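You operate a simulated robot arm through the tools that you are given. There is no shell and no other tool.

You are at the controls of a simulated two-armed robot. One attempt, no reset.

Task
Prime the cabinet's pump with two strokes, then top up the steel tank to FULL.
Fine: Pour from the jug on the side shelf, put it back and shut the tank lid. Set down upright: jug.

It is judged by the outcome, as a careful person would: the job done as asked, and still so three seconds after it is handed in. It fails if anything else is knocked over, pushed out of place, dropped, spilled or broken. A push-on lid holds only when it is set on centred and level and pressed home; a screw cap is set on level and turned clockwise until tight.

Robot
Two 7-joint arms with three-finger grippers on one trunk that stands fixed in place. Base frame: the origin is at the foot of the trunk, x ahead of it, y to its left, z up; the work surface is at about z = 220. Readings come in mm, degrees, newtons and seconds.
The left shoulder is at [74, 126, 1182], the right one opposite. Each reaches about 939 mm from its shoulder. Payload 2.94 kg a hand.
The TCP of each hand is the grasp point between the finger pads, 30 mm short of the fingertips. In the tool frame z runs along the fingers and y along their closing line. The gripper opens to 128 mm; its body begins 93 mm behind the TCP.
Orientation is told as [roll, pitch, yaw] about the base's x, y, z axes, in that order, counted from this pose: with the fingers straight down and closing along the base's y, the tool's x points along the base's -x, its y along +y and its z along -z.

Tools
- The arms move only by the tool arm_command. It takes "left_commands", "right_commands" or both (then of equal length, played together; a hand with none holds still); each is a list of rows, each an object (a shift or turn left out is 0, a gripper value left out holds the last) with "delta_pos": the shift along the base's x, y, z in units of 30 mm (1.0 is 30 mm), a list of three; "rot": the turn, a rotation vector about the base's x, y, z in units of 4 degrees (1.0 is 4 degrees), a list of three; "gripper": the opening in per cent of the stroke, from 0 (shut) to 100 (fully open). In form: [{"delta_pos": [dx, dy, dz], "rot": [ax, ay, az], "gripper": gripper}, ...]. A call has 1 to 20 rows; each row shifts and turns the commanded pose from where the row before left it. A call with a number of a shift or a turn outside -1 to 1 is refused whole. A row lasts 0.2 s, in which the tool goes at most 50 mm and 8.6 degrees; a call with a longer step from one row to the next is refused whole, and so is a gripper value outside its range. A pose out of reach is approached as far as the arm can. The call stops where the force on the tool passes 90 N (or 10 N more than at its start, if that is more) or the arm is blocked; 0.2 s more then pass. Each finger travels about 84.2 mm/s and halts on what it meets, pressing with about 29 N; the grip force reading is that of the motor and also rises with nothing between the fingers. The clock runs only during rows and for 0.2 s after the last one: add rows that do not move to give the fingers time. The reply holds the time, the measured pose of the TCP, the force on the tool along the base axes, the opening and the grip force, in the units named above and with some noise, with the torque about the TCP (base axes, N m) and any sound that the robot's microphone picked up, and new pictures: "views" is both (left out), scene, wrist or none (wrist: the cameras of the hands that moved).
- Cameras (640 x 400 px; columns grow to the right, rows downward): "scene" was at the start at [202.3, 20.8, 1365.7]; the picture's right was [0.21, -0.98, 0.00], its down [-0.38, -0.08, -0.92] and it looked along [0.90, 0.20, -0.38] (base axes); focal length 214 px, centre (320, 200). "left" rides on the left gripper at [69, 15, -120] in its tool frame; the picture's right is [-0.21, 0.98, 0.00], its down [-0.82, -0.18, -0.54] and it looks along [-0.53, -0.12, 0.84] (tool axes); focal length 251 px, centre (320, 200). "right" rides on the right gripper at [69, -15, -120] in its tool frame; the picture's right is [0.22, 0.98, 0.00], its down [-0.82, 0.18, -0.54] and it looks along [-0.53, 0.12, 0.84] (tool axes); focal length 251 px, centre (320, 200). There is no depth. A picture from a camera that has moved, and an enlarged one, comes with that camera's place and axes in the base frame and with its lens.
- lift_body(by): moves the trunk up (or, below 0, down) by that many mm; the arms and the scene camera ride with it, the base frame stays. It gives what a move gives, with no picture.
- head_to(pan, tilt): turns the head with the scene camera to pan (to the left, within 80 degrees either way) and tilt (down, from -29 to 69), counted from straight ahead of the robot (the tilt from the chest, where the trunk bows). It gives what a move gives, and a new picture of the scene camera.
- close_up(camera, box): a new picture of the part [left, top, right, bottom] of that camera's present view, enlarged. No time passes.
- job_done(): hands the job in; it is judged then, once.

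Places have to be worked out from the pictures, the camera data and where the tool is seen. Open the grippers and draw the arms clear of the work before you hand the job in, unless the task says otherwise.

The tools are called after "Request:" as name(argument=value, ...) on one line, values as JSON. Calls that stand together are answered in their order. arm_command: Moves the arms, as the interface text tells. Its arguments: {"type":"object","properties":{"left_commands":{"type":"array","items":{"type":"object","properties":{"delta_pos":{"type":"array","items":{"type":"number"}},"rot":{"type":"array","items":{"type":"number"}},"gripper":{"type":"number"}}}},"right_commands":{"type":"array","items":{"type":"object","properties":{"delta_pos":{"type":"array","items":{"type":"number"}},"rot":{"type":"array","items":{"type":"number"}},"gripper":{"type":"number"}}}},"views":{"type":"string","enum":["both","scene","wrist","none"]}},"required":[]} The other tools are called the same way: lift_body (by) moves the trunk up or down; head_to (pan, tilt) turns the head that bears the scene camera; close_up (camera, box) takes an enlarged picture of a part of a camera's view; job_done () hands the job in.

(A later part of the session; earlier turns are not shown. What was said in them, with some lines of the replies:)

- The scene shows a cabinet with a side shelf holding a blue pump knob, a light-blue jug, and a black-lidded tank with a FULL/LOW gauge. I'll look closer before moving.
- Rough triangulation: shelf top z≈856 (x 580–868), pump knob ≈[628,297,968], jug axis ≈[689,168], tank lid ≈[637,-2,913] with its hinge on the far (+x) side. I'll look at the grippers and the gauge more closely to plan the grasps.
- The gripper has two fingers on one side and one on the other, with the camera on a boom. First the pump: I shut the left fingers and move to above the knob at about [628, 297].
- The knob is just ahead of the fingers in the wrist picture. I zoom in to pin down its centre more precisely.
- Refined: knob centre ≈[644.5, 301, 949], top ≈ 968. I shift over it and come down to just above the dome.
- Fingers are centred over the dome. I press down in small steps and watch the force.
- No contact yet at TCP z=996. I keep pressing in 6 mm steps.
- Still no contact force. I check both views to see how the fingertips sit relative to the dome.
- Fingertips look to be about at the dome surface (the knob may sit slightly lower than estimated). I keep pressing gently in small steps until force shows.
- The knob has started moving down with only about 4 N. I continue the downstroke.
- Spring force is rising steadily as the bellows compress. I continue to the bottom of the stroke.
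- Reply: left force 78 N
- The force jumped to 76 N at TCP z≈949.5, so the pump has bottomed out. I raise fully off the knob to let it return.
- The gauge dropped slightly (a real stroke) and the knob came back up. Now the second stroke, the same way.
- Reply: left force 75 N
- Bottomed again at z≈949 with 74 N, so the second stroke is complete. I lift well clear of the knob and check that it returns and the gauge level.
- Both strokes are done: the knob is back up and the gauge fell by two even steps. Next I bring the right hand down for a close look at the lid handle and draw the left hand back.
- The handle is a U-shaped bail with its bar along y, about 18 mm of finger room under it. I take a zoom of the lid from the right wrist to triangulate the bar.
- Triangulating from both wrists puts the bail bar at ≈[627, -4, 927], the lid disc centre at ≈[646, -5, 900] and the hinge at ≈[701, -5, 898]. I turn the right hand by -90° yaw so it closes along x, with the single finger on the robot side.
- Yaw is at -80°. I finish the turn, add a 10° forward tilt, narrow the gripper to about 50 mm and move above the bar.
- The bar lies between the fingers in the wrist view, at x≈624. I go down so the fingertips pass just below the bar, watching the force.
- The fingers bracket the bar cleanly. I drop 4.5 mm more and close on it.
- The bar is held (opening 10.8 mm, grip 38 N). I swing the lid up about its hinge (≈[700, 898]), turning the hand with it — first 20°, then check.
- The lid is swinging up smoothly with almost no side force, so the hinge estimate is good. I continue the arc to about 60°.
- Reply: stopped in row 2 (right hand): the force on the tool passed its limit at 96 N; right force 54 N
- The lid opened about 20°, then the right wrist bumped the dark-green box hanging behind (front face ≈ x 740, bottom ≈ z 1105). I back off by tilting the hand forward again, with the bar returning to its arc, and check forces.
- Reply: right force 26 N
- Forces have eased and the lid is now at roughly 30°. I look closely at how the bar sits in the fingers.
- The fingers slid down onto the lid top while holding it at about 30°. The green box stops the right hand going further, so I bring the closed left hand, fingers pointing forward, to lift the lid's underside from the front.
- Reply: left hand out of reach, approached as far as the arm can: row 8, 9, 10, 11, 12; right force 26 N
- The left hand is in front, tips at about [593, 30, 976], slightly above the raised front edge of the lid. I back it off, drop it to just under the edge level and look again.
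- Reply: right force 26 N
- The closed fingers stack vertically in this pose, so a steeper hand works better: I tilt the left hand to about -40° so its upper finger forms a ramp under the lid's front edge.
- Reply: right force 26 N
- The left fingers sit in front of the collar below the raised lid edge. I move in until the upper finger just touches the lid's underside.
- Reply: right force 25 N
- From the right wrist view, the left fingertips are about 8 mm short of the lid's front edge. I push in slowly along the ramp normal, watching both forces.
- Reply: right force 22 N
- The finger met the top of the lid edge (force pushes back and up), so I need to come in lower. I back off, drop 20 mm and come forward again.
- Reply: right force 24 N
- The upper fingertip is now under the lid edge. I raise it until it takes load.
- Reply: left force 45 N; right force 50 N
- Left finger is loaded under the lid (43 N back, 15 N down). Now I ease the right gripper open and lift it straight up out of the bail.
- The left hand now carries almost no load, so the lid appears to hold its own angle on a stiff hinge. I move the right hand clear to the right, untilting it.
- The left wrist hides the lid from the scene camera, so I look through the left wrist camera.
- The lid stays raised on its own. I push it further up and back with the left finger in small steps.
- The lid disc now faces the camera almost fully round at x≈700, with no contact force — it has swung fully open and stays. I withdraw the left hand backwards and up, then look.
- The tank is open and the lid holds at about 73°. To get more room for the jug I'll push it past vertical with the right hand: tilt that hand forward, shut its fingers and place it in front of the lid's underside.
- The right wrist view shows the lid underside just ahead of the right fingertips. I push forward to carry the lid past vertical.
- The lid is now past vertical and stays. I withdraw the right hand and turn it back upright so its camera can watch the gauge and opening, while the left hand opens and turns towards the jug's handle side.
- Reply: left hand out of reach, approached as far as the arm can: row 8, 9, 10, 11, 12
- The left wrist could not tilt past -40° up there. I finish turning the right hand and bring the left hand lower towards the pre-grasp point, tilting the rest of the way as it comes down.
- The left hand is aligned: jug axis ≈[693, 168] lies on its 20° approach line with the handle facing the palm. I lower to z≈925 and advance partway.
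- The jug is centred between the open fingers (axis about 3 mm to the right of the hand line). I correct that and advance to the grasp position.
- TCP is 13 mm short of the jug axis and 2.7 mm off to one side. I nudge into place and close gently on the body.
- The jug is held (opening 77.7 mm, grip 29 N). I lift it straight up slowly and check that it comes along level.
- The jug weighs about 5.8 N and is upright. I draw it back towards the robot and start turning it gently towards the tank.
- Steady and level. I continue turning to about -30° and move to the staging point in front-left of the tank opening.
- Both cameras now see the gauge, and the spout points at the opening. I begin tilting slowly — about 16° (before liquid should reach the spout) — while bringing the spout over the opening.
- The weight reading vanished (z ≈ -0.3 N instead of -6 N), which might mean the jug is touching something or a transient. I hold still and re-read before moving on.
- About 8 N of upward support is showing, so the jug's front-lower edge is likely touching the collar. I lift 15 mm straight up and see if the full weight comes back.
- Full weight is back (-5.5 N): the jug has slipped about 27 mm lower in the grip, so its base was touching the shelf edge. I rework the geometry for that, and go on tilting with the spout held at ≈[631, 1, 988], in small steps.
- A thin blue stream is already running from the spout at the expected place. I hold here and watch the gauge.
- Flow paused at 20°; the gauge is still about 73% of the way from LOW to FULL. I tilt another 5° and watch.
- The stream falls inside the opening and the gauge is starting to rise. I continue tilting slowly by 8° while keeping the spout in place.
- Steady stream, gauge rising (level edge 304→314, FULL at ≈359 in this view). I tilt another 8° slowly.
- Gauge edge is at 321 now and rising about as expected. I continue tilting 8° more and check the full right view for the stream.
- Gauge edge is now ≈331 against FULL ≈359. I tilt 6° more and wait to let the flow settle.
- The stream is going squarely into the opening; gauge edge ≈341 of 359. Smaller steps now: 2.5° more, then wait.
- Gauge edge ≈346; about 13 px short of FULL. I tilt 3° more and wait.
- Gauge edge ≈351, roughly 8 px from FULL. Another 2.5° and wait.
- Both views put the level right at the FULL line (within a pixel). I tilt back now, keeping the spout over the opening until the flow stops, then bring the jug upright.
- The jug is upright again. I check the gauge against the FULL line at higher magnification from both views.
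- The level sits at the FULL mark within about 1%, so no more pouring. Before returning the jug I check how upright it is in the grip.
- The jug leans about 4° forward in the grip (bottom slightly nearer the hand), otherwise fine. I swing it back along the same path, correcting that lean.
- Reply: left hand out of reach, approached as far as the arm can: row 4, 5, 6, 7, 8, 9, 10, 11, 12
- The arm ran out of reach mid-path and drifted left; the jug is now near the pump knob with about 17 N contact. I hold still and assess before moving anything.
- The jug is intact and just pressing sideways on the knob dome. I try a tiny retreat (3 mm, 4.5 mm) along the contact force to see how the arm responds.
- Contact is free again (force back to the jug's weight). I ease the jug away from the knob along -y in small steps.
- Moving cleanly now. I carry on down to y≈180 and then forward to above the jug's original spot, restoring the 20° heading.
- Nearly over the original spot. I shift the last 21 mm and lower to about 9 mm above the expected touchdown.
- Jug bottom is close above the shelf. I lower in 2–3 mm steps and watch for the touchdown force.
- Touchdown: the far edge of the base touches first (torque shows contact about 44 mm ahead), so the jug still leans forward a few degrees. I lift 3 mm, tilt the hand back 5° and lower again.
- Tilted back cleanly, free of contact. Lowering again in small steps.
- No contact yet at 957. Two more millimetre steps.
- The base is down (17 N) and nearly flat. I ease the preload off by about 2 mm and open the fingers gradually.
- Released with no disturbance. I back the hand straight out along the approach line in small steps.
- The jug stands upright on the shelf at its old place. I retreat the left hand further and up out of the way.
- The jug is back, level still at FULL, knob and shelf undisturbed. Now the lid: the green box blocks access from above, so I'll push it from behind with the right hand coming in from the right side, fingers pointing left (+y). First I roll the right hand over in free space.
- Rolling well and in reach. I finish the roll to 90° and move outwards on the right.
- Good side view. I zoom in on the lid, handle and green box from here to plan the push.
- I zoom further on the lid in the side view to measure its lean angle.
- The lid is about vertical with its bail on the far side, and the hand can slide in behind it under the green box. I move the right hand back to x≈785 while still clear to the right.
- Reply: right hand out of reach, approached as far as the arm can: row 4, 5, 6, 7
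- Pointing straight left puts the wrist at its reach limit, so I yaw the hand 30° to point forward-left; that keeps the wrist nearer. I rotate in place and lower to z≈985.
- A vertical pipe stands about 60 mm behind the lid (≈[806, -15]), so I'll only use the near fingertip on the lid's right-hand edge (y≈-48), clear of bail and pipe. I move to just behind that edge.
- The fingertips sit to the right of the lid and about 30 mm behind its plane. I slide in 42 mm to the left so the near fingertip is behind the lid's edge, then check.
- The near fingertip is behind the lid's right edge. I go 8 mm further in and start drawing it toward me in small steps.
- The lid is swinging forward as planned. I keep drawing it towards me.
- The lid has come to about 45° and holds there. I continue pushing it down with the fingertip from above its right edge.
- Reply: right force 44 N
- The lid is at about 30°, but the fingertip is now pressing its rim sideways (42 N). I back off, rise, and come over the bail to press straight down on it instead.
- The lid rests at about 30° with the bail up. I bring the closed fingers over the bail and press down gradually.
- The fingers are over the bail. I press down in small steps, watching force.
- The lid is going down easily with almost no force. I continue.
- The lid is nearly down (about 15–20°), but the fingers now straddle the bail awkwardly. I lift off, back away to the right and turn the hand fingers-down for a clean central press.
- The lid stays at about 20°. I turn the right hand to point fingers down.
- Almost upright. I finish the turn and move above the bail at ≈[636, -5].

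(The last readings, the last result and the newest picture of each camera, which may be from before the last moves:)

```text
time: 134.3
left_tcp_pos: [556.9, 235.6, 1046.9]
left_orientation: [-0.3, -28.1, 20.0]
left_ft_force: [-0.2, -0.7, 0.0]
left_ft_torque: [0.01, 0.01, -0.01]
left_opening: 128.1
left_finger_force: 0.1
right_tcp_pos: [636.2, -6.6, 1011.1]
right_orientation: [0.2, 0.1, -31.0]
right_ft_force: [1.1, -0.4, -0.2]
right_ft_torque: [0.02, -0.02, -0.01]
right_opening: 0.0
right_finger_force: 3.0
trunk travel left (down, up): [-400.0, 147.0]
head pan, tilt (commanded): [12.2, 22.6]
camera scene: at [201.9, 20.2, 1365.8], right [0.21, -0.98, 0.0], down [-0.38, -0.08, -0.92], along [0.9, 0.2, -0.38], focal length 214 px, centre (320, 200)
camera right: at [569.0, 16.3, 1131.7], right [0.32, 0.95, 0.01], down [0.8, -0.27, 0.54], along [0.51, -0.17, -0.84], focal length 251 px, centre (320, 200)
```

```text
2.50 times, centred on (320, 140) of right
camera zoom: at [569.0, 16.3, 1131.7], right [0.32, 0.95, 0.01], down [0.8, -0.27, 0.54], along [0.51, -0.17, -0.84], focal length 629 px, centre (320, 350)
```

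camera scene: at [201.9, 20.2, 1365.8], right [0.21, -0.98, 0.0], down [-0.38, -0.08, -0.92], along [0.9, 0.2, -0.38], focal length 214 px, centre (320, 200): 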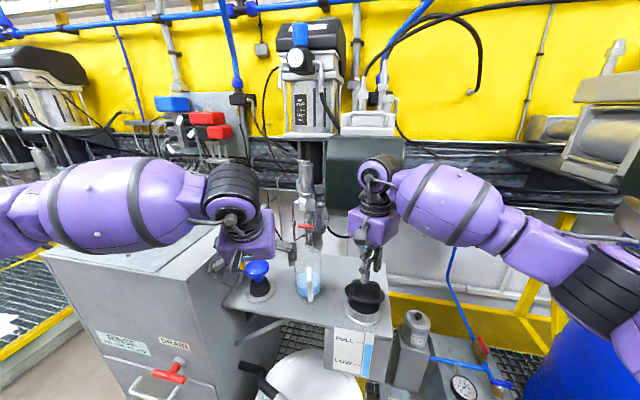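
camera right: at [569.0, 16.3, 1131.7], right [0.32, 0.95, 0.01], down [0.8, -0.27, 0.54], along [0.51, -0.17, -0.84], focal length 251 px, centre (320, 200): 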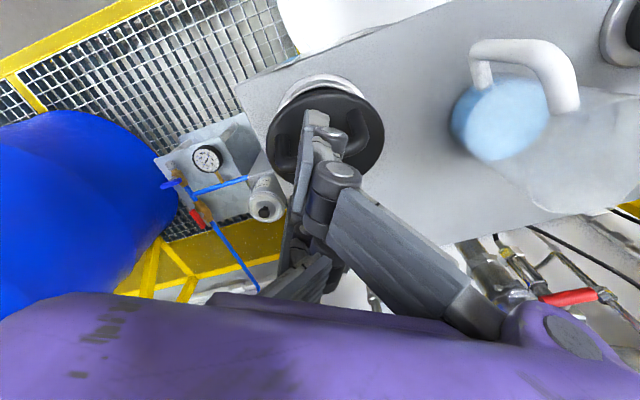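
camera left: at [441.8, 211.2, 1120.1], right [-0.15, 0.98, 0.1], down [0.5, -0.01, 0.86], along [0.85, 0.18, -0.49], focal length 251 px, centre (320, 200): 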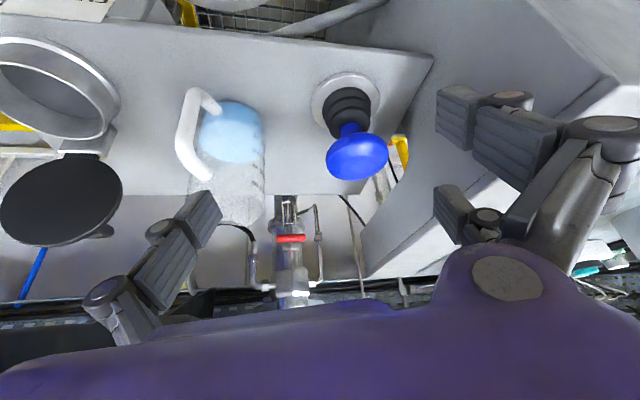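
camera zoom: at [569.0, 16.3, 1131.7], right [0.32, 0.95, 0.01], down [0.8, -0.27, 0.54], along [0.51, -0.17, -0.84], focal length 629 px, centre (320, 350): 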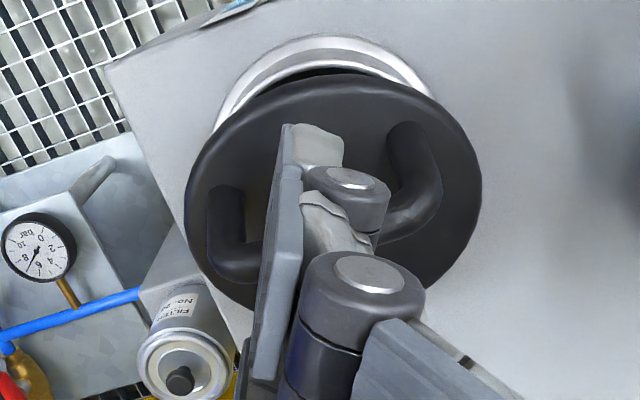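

The hand is centred over the bail. I press down in small steps, following the bar as the lid closes.

Request:
arm_command(right_commands=[{"delta_pos": [0, 0, -0.4]}, {"delta_pos": [-0.08, 0, -0.3]}, {"delta_pos": [-0.1, 0, -0.3]}, {"delta_pos": [-0.1, 0, -0.3]}, {}], views="none")

Request:
close_up(camera="scene", box=[320, 220, 460, 340])

Request:
close_up(camera="right", box=[200, 60, 440, 220])

```text
time: 135.5
left_tcp_pos: [556.4, 235.1, 1046.3]
left_orientation: [-0.3, -28.0, 19.9]
left_ft_force: [-0.3, 0.1, 0.5]
left_ft_torque: [0.02, 0.01, 0.01]
left_opening: 127.9
left_finger_force: 0.0
right_tcp_pos: [626.1, -5.8, 973.1]
right_orientation: [0.2, 0.1, -31.3]
right_ft_force: [-0.1, 0.3, -0.4]
right_ft_torque: [0.01, -0.04, 0.0]
right_opening: 0.2
right_finger_force: 3.1
trunk travel left (down, up): [-400.0, 147.0]
head pan, tilt (commanded): [12.2, 22.6]
```

```text
3.33 times, centred on (390, 280) of scene
camera zoom: at [202.0, 20.8, 1365.8], right [0.21, -0.98, 0.0], down [-0.38, -0.08, -0.92], along [0.9, 0.2, -0.38], focal length 715 px, centre (87, -67)
```

zoom: 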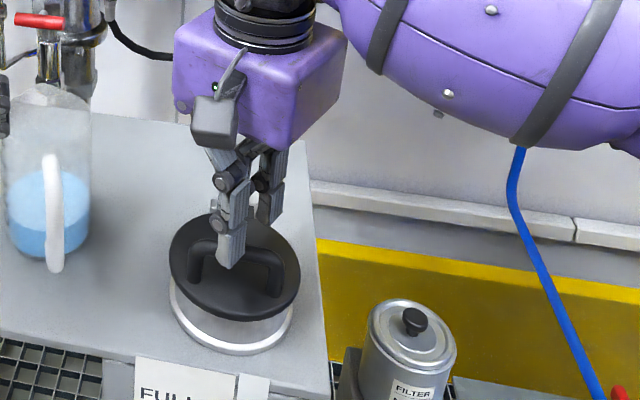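

```text
2.50 times, centred on (320, 140) of right
camera zoom: at [559.0, 17.9, 1092.6], right [0.32, 0.95, 0.0], down [0.8, -0.27, 0.54], along [0.51, -0.17, -0.84], focal length 629 px, centre (320, 350)
```

zoom: 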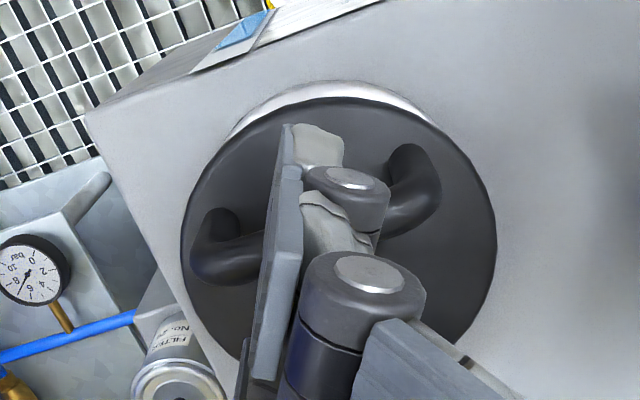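

The lid has dropped onto the collar. I press down on the bail until firm contact to be sure it is fully home.

Request:
arm_command(right_commands=[{"delta_pos": [-0.1, 0, -0.15]}, {"delta_pos": [-0.05, 0, -0.15]}, {"delta_pos": [0, 0, -0.15]}, {}], views="none")

Request:
close_up(camera="scene", box=[320, 220, 460, 340])

```text
time: 136.5
left_tcp_pos: [554.5, 235.5, 1047.6]
left_orientation: [-0.3, -28.1, 20.0]
left_ft_force: [0.2, -0.6, -0.1]
left_ft_torque: [0.02, 0.0, 0.01]
left_opening: 128.0
left_finger_force: 0.1
right_tcp_pos: [622.4, -5.0, 962.4]
right_orientation: [0.6, -0.1, -31.1]
right_ft_force: [1.3, -3.0, 29.7]
right_ft_torque: [0.34, 0.06, -0.04]
right_opening: 0.1
right_finger_force: 2.4
trunk travel left (down, up): [-400.0, 147.0]
head pan, tilt (commanded): [12.2, 22.6]
```

```text
3.33 times, centred on (390, 280) of scene
camera zoom: at [199.7, 20.2, 1366.4], right [0.21, -0.98, 0.0], down [-0.37, -0.08, -0.92], along [0.9, 0.2, -0.38], focal length 715 px, centre (87, -67)
```

zoom: 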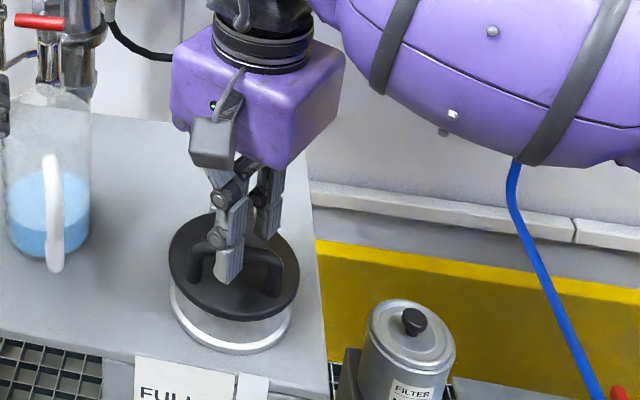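

29.7 N at exactly the closed bar height (tip z≈932): the lid is home. One slightly firmer press, then I lift off.

Request:
arm_command(right_commands=[{"delta_pos": [0, 0, -0.2]}, {}, {"delta_pos": [0, 0, 0.5]}, {"delta_pos": [0, 0, 0.8]}, {"delta_pos": [0, 0, 0.9]}, {"delta_pos": [-0.3, -0.5, 0.9]}, {"delta_pos": [-0.6, -0.8, 0.5]}, {"delta_pos": [-0.6, -0.9, 0]}, {"delta_pos": [-0.6, -0.9, 0]}, {"delta_pos": [-0.6, -0.9, 0]}, {"delta_pos": [-0.6, -0.9, 0], "gripper": 60}, {}])

Request:
close_up(camera="scene", box=[220, 230, 420, 390])

Request:
close_up(camera="scene", box=[330, 265, 400, 330])

```text
time: 139.1
left_tcp_pos: [557.4, 236.7, 1046.2]
left_orientation: [-0.3, -28.0, 20.0]
left_ft_force: [0.1, -0.4, -0.1]
left_ft_torque: [-0.04, 0.03, -0.02]
left_opening: 128.2
left_finger_force: 0.0
right_tcp_pos: [522.7, -150.3, 1060.9]
right_orientation: [0.2, 0.3, -31.2]
right_ft_force: [0.2, 0.3, -0.2]
right_ft_torque: [-0.01, -0.02, 0.02]
right_opening: 59.1
right_finger_force: 0.0
trunk travel left (down, up): [-400.0, 147.0]
head pan, tilt (commanded): [12.2, 22.6]
camera scene: at [202.8, 21.4, 1365.6], right [0.21, -0.98, 0.0], down [-0.38, -0.08, -0.92], along [0.9, 0.19, -0.38], focal length 214 px, centre (320, 200)
camera right: at [456.4, -127.4, 1180.4], right [0.32, 0.95, 0.0], down [0.8, -0.27, 0.54], along [0.51, -0.17, -0.84], focal length 251 px, centre (320, 200)
```

scene: 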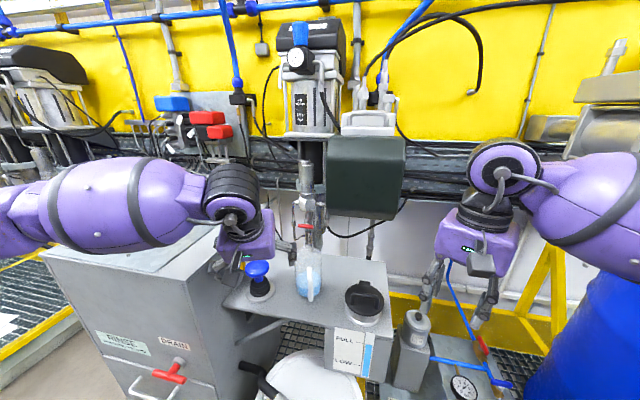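
right: 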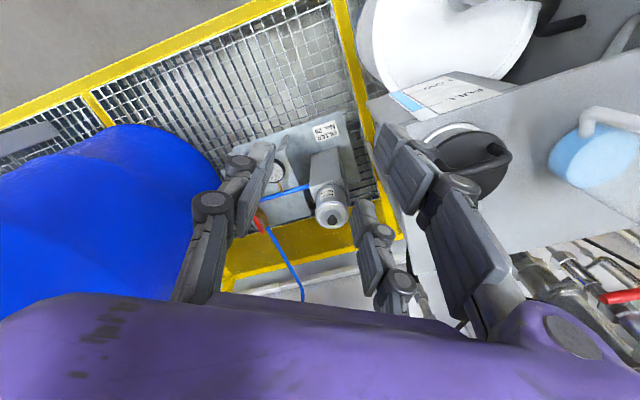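

```text
2.50 times, centred on (320, 310) of scene
camera zoom: at [202.8, 21.4, 1365.6], right [0.21, -0.98, 0.0], down [-0.38, -0.08, -0.92], along [0.9, 0.19, -0.38], focal length 536 px, centre (320, -75)
```

zoom: 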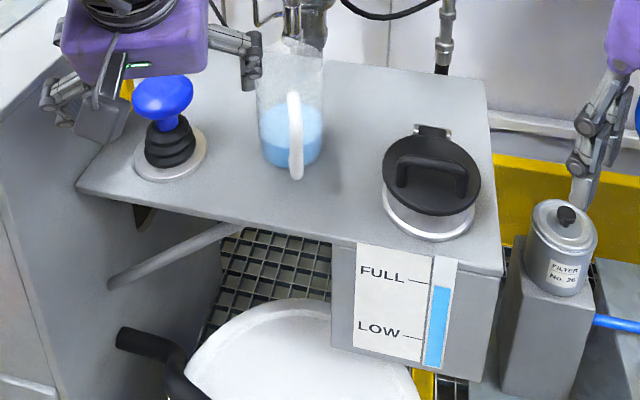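

```text
6.15 times, centred on (365, 298) of scene
camera zoom: at [202.8, 21.4, 1365.6], right [0.21, -0.98, 0.0], down [-0.38, -0.08, -0.92], along [0.9, 0.19, -0.38], focal length 1320 px, centre (43, -400)
```

zoom: 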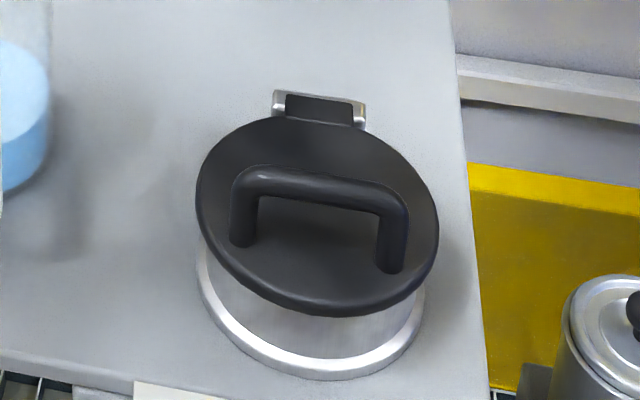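

Lid fully shut as at the start, jug upright in place, gauge at FULL. I draw both arms up and clear with grippers open.

Request:
arm_command(left_commands=[{"delta_pos": [-0.1, 0, 0.6]}, {"delta_pos": [-0.2, 0, 0.6], "rot": [-0.342, 0.94, 0]}, {"delta_pos": [-0.3, 0, 0.6], "rot": [-0.342, 0.94, 0]}, {"delta_pos": [-0.3, 0, 0.6], "rot": [-0.342, 0.94, 0]}, {"delta_pos": [-0.3, 0, 0.6], "rot": [-0.342, 0.94, 0]}, {"delta_pos": [-0.3, 0, 0.6], "rot": [-0.342, 0.94, 0]}, {"delta_pos": [-0.3, 0, 0.4], "rot": [-0.342, 0.94, 0]}, {"delta_pos": [-0.3, 0, 0.4], "rot": [-0.342, 0.94, 0]}, {}], right_commands=[{"delta_pos": [-0.1, 0, 0.6], "gripper": 100}, {"delta_pos": [-0.1, 0, 0.6]}, {"delta_pos": [-0.1, 0, 0.6]}, {"delta_pos": [-0.1, 0, 0.6]}, {"delta_pos": [-0.1, 0, 0.6]}, {"delta_pos": [-0.1, 0, 0.5]}, {}, {}, {}])

Request:
close_up(camera="scene", box=[220, 230, 420, 390])

Request:
close_up(camera="scene", box=[345, 325, 385, 360])

Request:
close_up(camera="scene", box=[225, 235, 335, 325])

```text
time: 141.1
left_tcp_pos: [493.6, 236.3, 1176.5]
left_orientation: [-0.3, 0.1, 20.0]
left_ft_force: [0.0, 0.5, -0.6]
left_ft_torque: [0.02, 0.01, -0.01]
left_opening: 128.4
left_finger_force: 0.1
right_tcp_pos: [504.9, -151.4, 1164.7]
right_orientation: [0.1, 0.2, -31.3]
right_ft_force: [0.3, -1.4, 0.1]
right_ft_torque: [0.03, -0.02, 0.0]
right_opening: 127.9
right_finger_force: 0.0
trunk travel left (down, up): [-400.0, 147.0]
head pan, tilt (commanded): [12.2, 22.6]
camera scene: at [202.7, 20.8, 1365.6], right [0.21, -0.98, 0.0], down [-0.38, -0.08, -0.92], along [0.9, 0.2, -0.38], focal length 214 px, centre (320, 200)
camera right: at [438.2, -128.5, 1285.2], right [0.32, 0.95, 0.0], down [0.8, -0.27, 0.54], along [0.51, -0.17, -0.84], focal length 251 px, centre (320, 200)
camera left: at [423.2, 227.8, 1298.1], right [-0.13, 0.99, -0.01], down [0.83, 0.11, 0.54], along [0.54, 0.07, -0.84], focal length 251 px, centre (320, 200)
```

scene: 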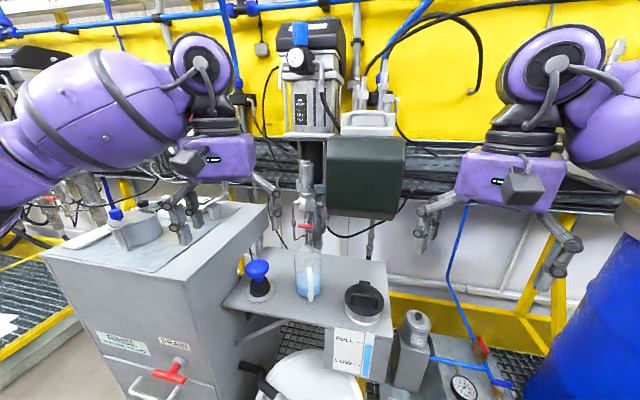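
right: 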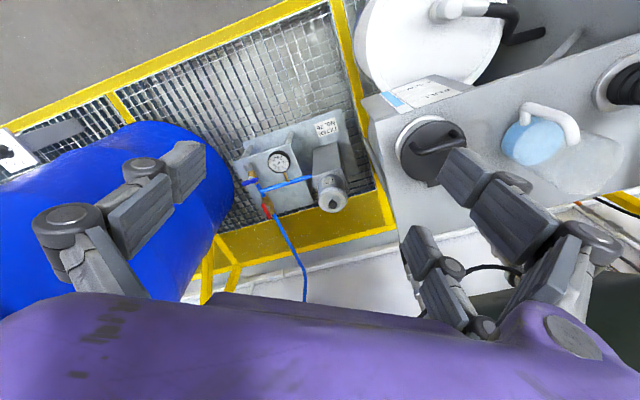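
left: 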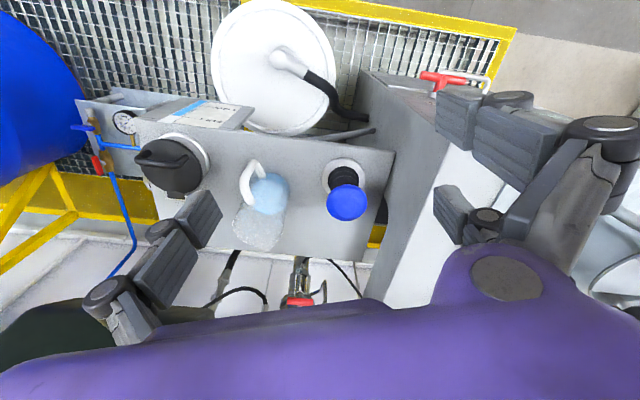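

```text
2.50 times, centred on (320, 310) of scene
camera zoom: at [202.7, 20.8, 1365.6], right [0.21, -0.98, 0.0], down [-0.38, -0.08, -0.92], along [0.9, 0.2, -0.38], focal length 536 px, centre (320, -75)
```

zoom: 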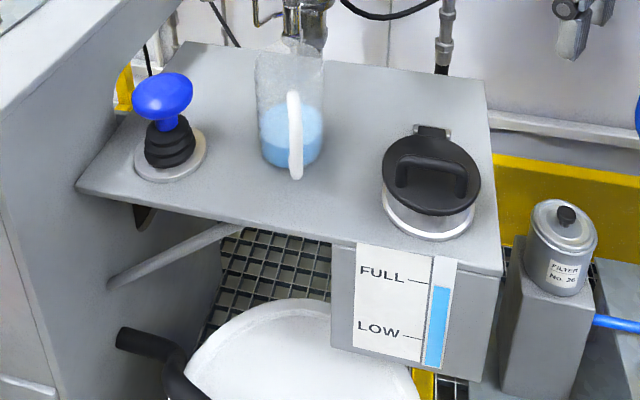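

```text
11.43 times, centred on (365, 342) of scene
camera zoom: at [202.7, 20.8, 1365.6], right [0.21, -0.98, 0.0], down [-0.38, -0.08, -0.92], along [0.9, 0.2, -0.38], focal length 2451 px, centre (-194, -1429)
```

zoom: 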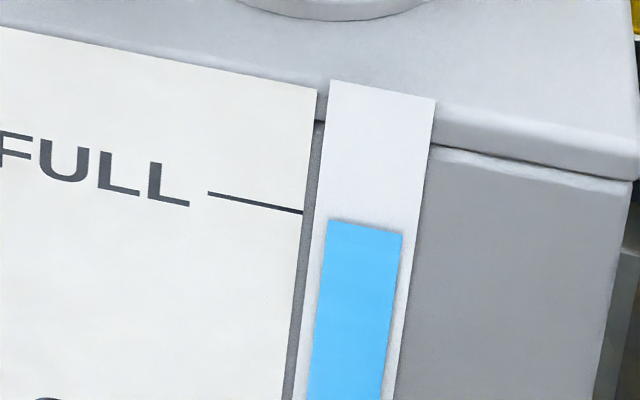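

```text
4.44 times, centred on (280, 280) of scene
camera zoom: at [202.7, 20.8, 1365.6], right [0.21, -0.98, 0.0], down [-0.38, -0.08, -0.92], along [0.9, 0.2, -0.38], focal length 953 px, centre (498, -156)
```

zoom: 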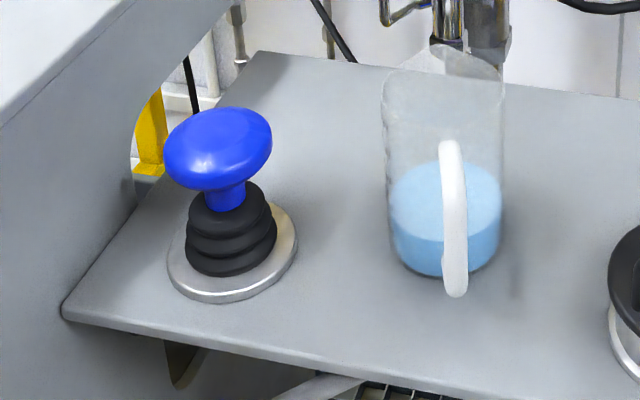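

Everything checks out: the pump has had two full strokes and its knob is up. The gauge is at FULL, the lid is shut, and the jug stands upright in its place with no spills. Both hands are open and clear, so I hand the job in.

Request:
job_done()

```text
The job is handed in.
```

I gave the pump two full strokes, topped the tank up to FULL from the jug, put the jug back upright and shut the lid. I've handed the job in.

- **Pump:** both strokes went to the bottom, and the knob came back up each time. The gauge dropped one small step per stroke.
- **Tank level:** it reads within about 1% of the FULL line in both camera views, if anything very slightly under.
- **Jug:** it stands upright at its original spot on the side shelf with liquid left over. I saw no spills.
- **Lid:** I pressed it down until it resisted firmly at its original closed height.

Three contacts along the way, none of which shows a lasting effect in the final pictures:

- **Green box:** while opening the lid, the right wrist bumped the dark-green box behind the tank, which stopped the arm at 96 N. The box looks to be where it was.
- **Pump knob:** on the way back, the left arm ran out of reach and drifted, pressing the jug sideways on the knob at about 18 N. I backed it off straight away; the knob and gauge level did not change.
- **Grip:** the jug slipped about 27 mm lower in the fingers when first lifted, so its base briefly touched the shelf edge before I corrected for it.
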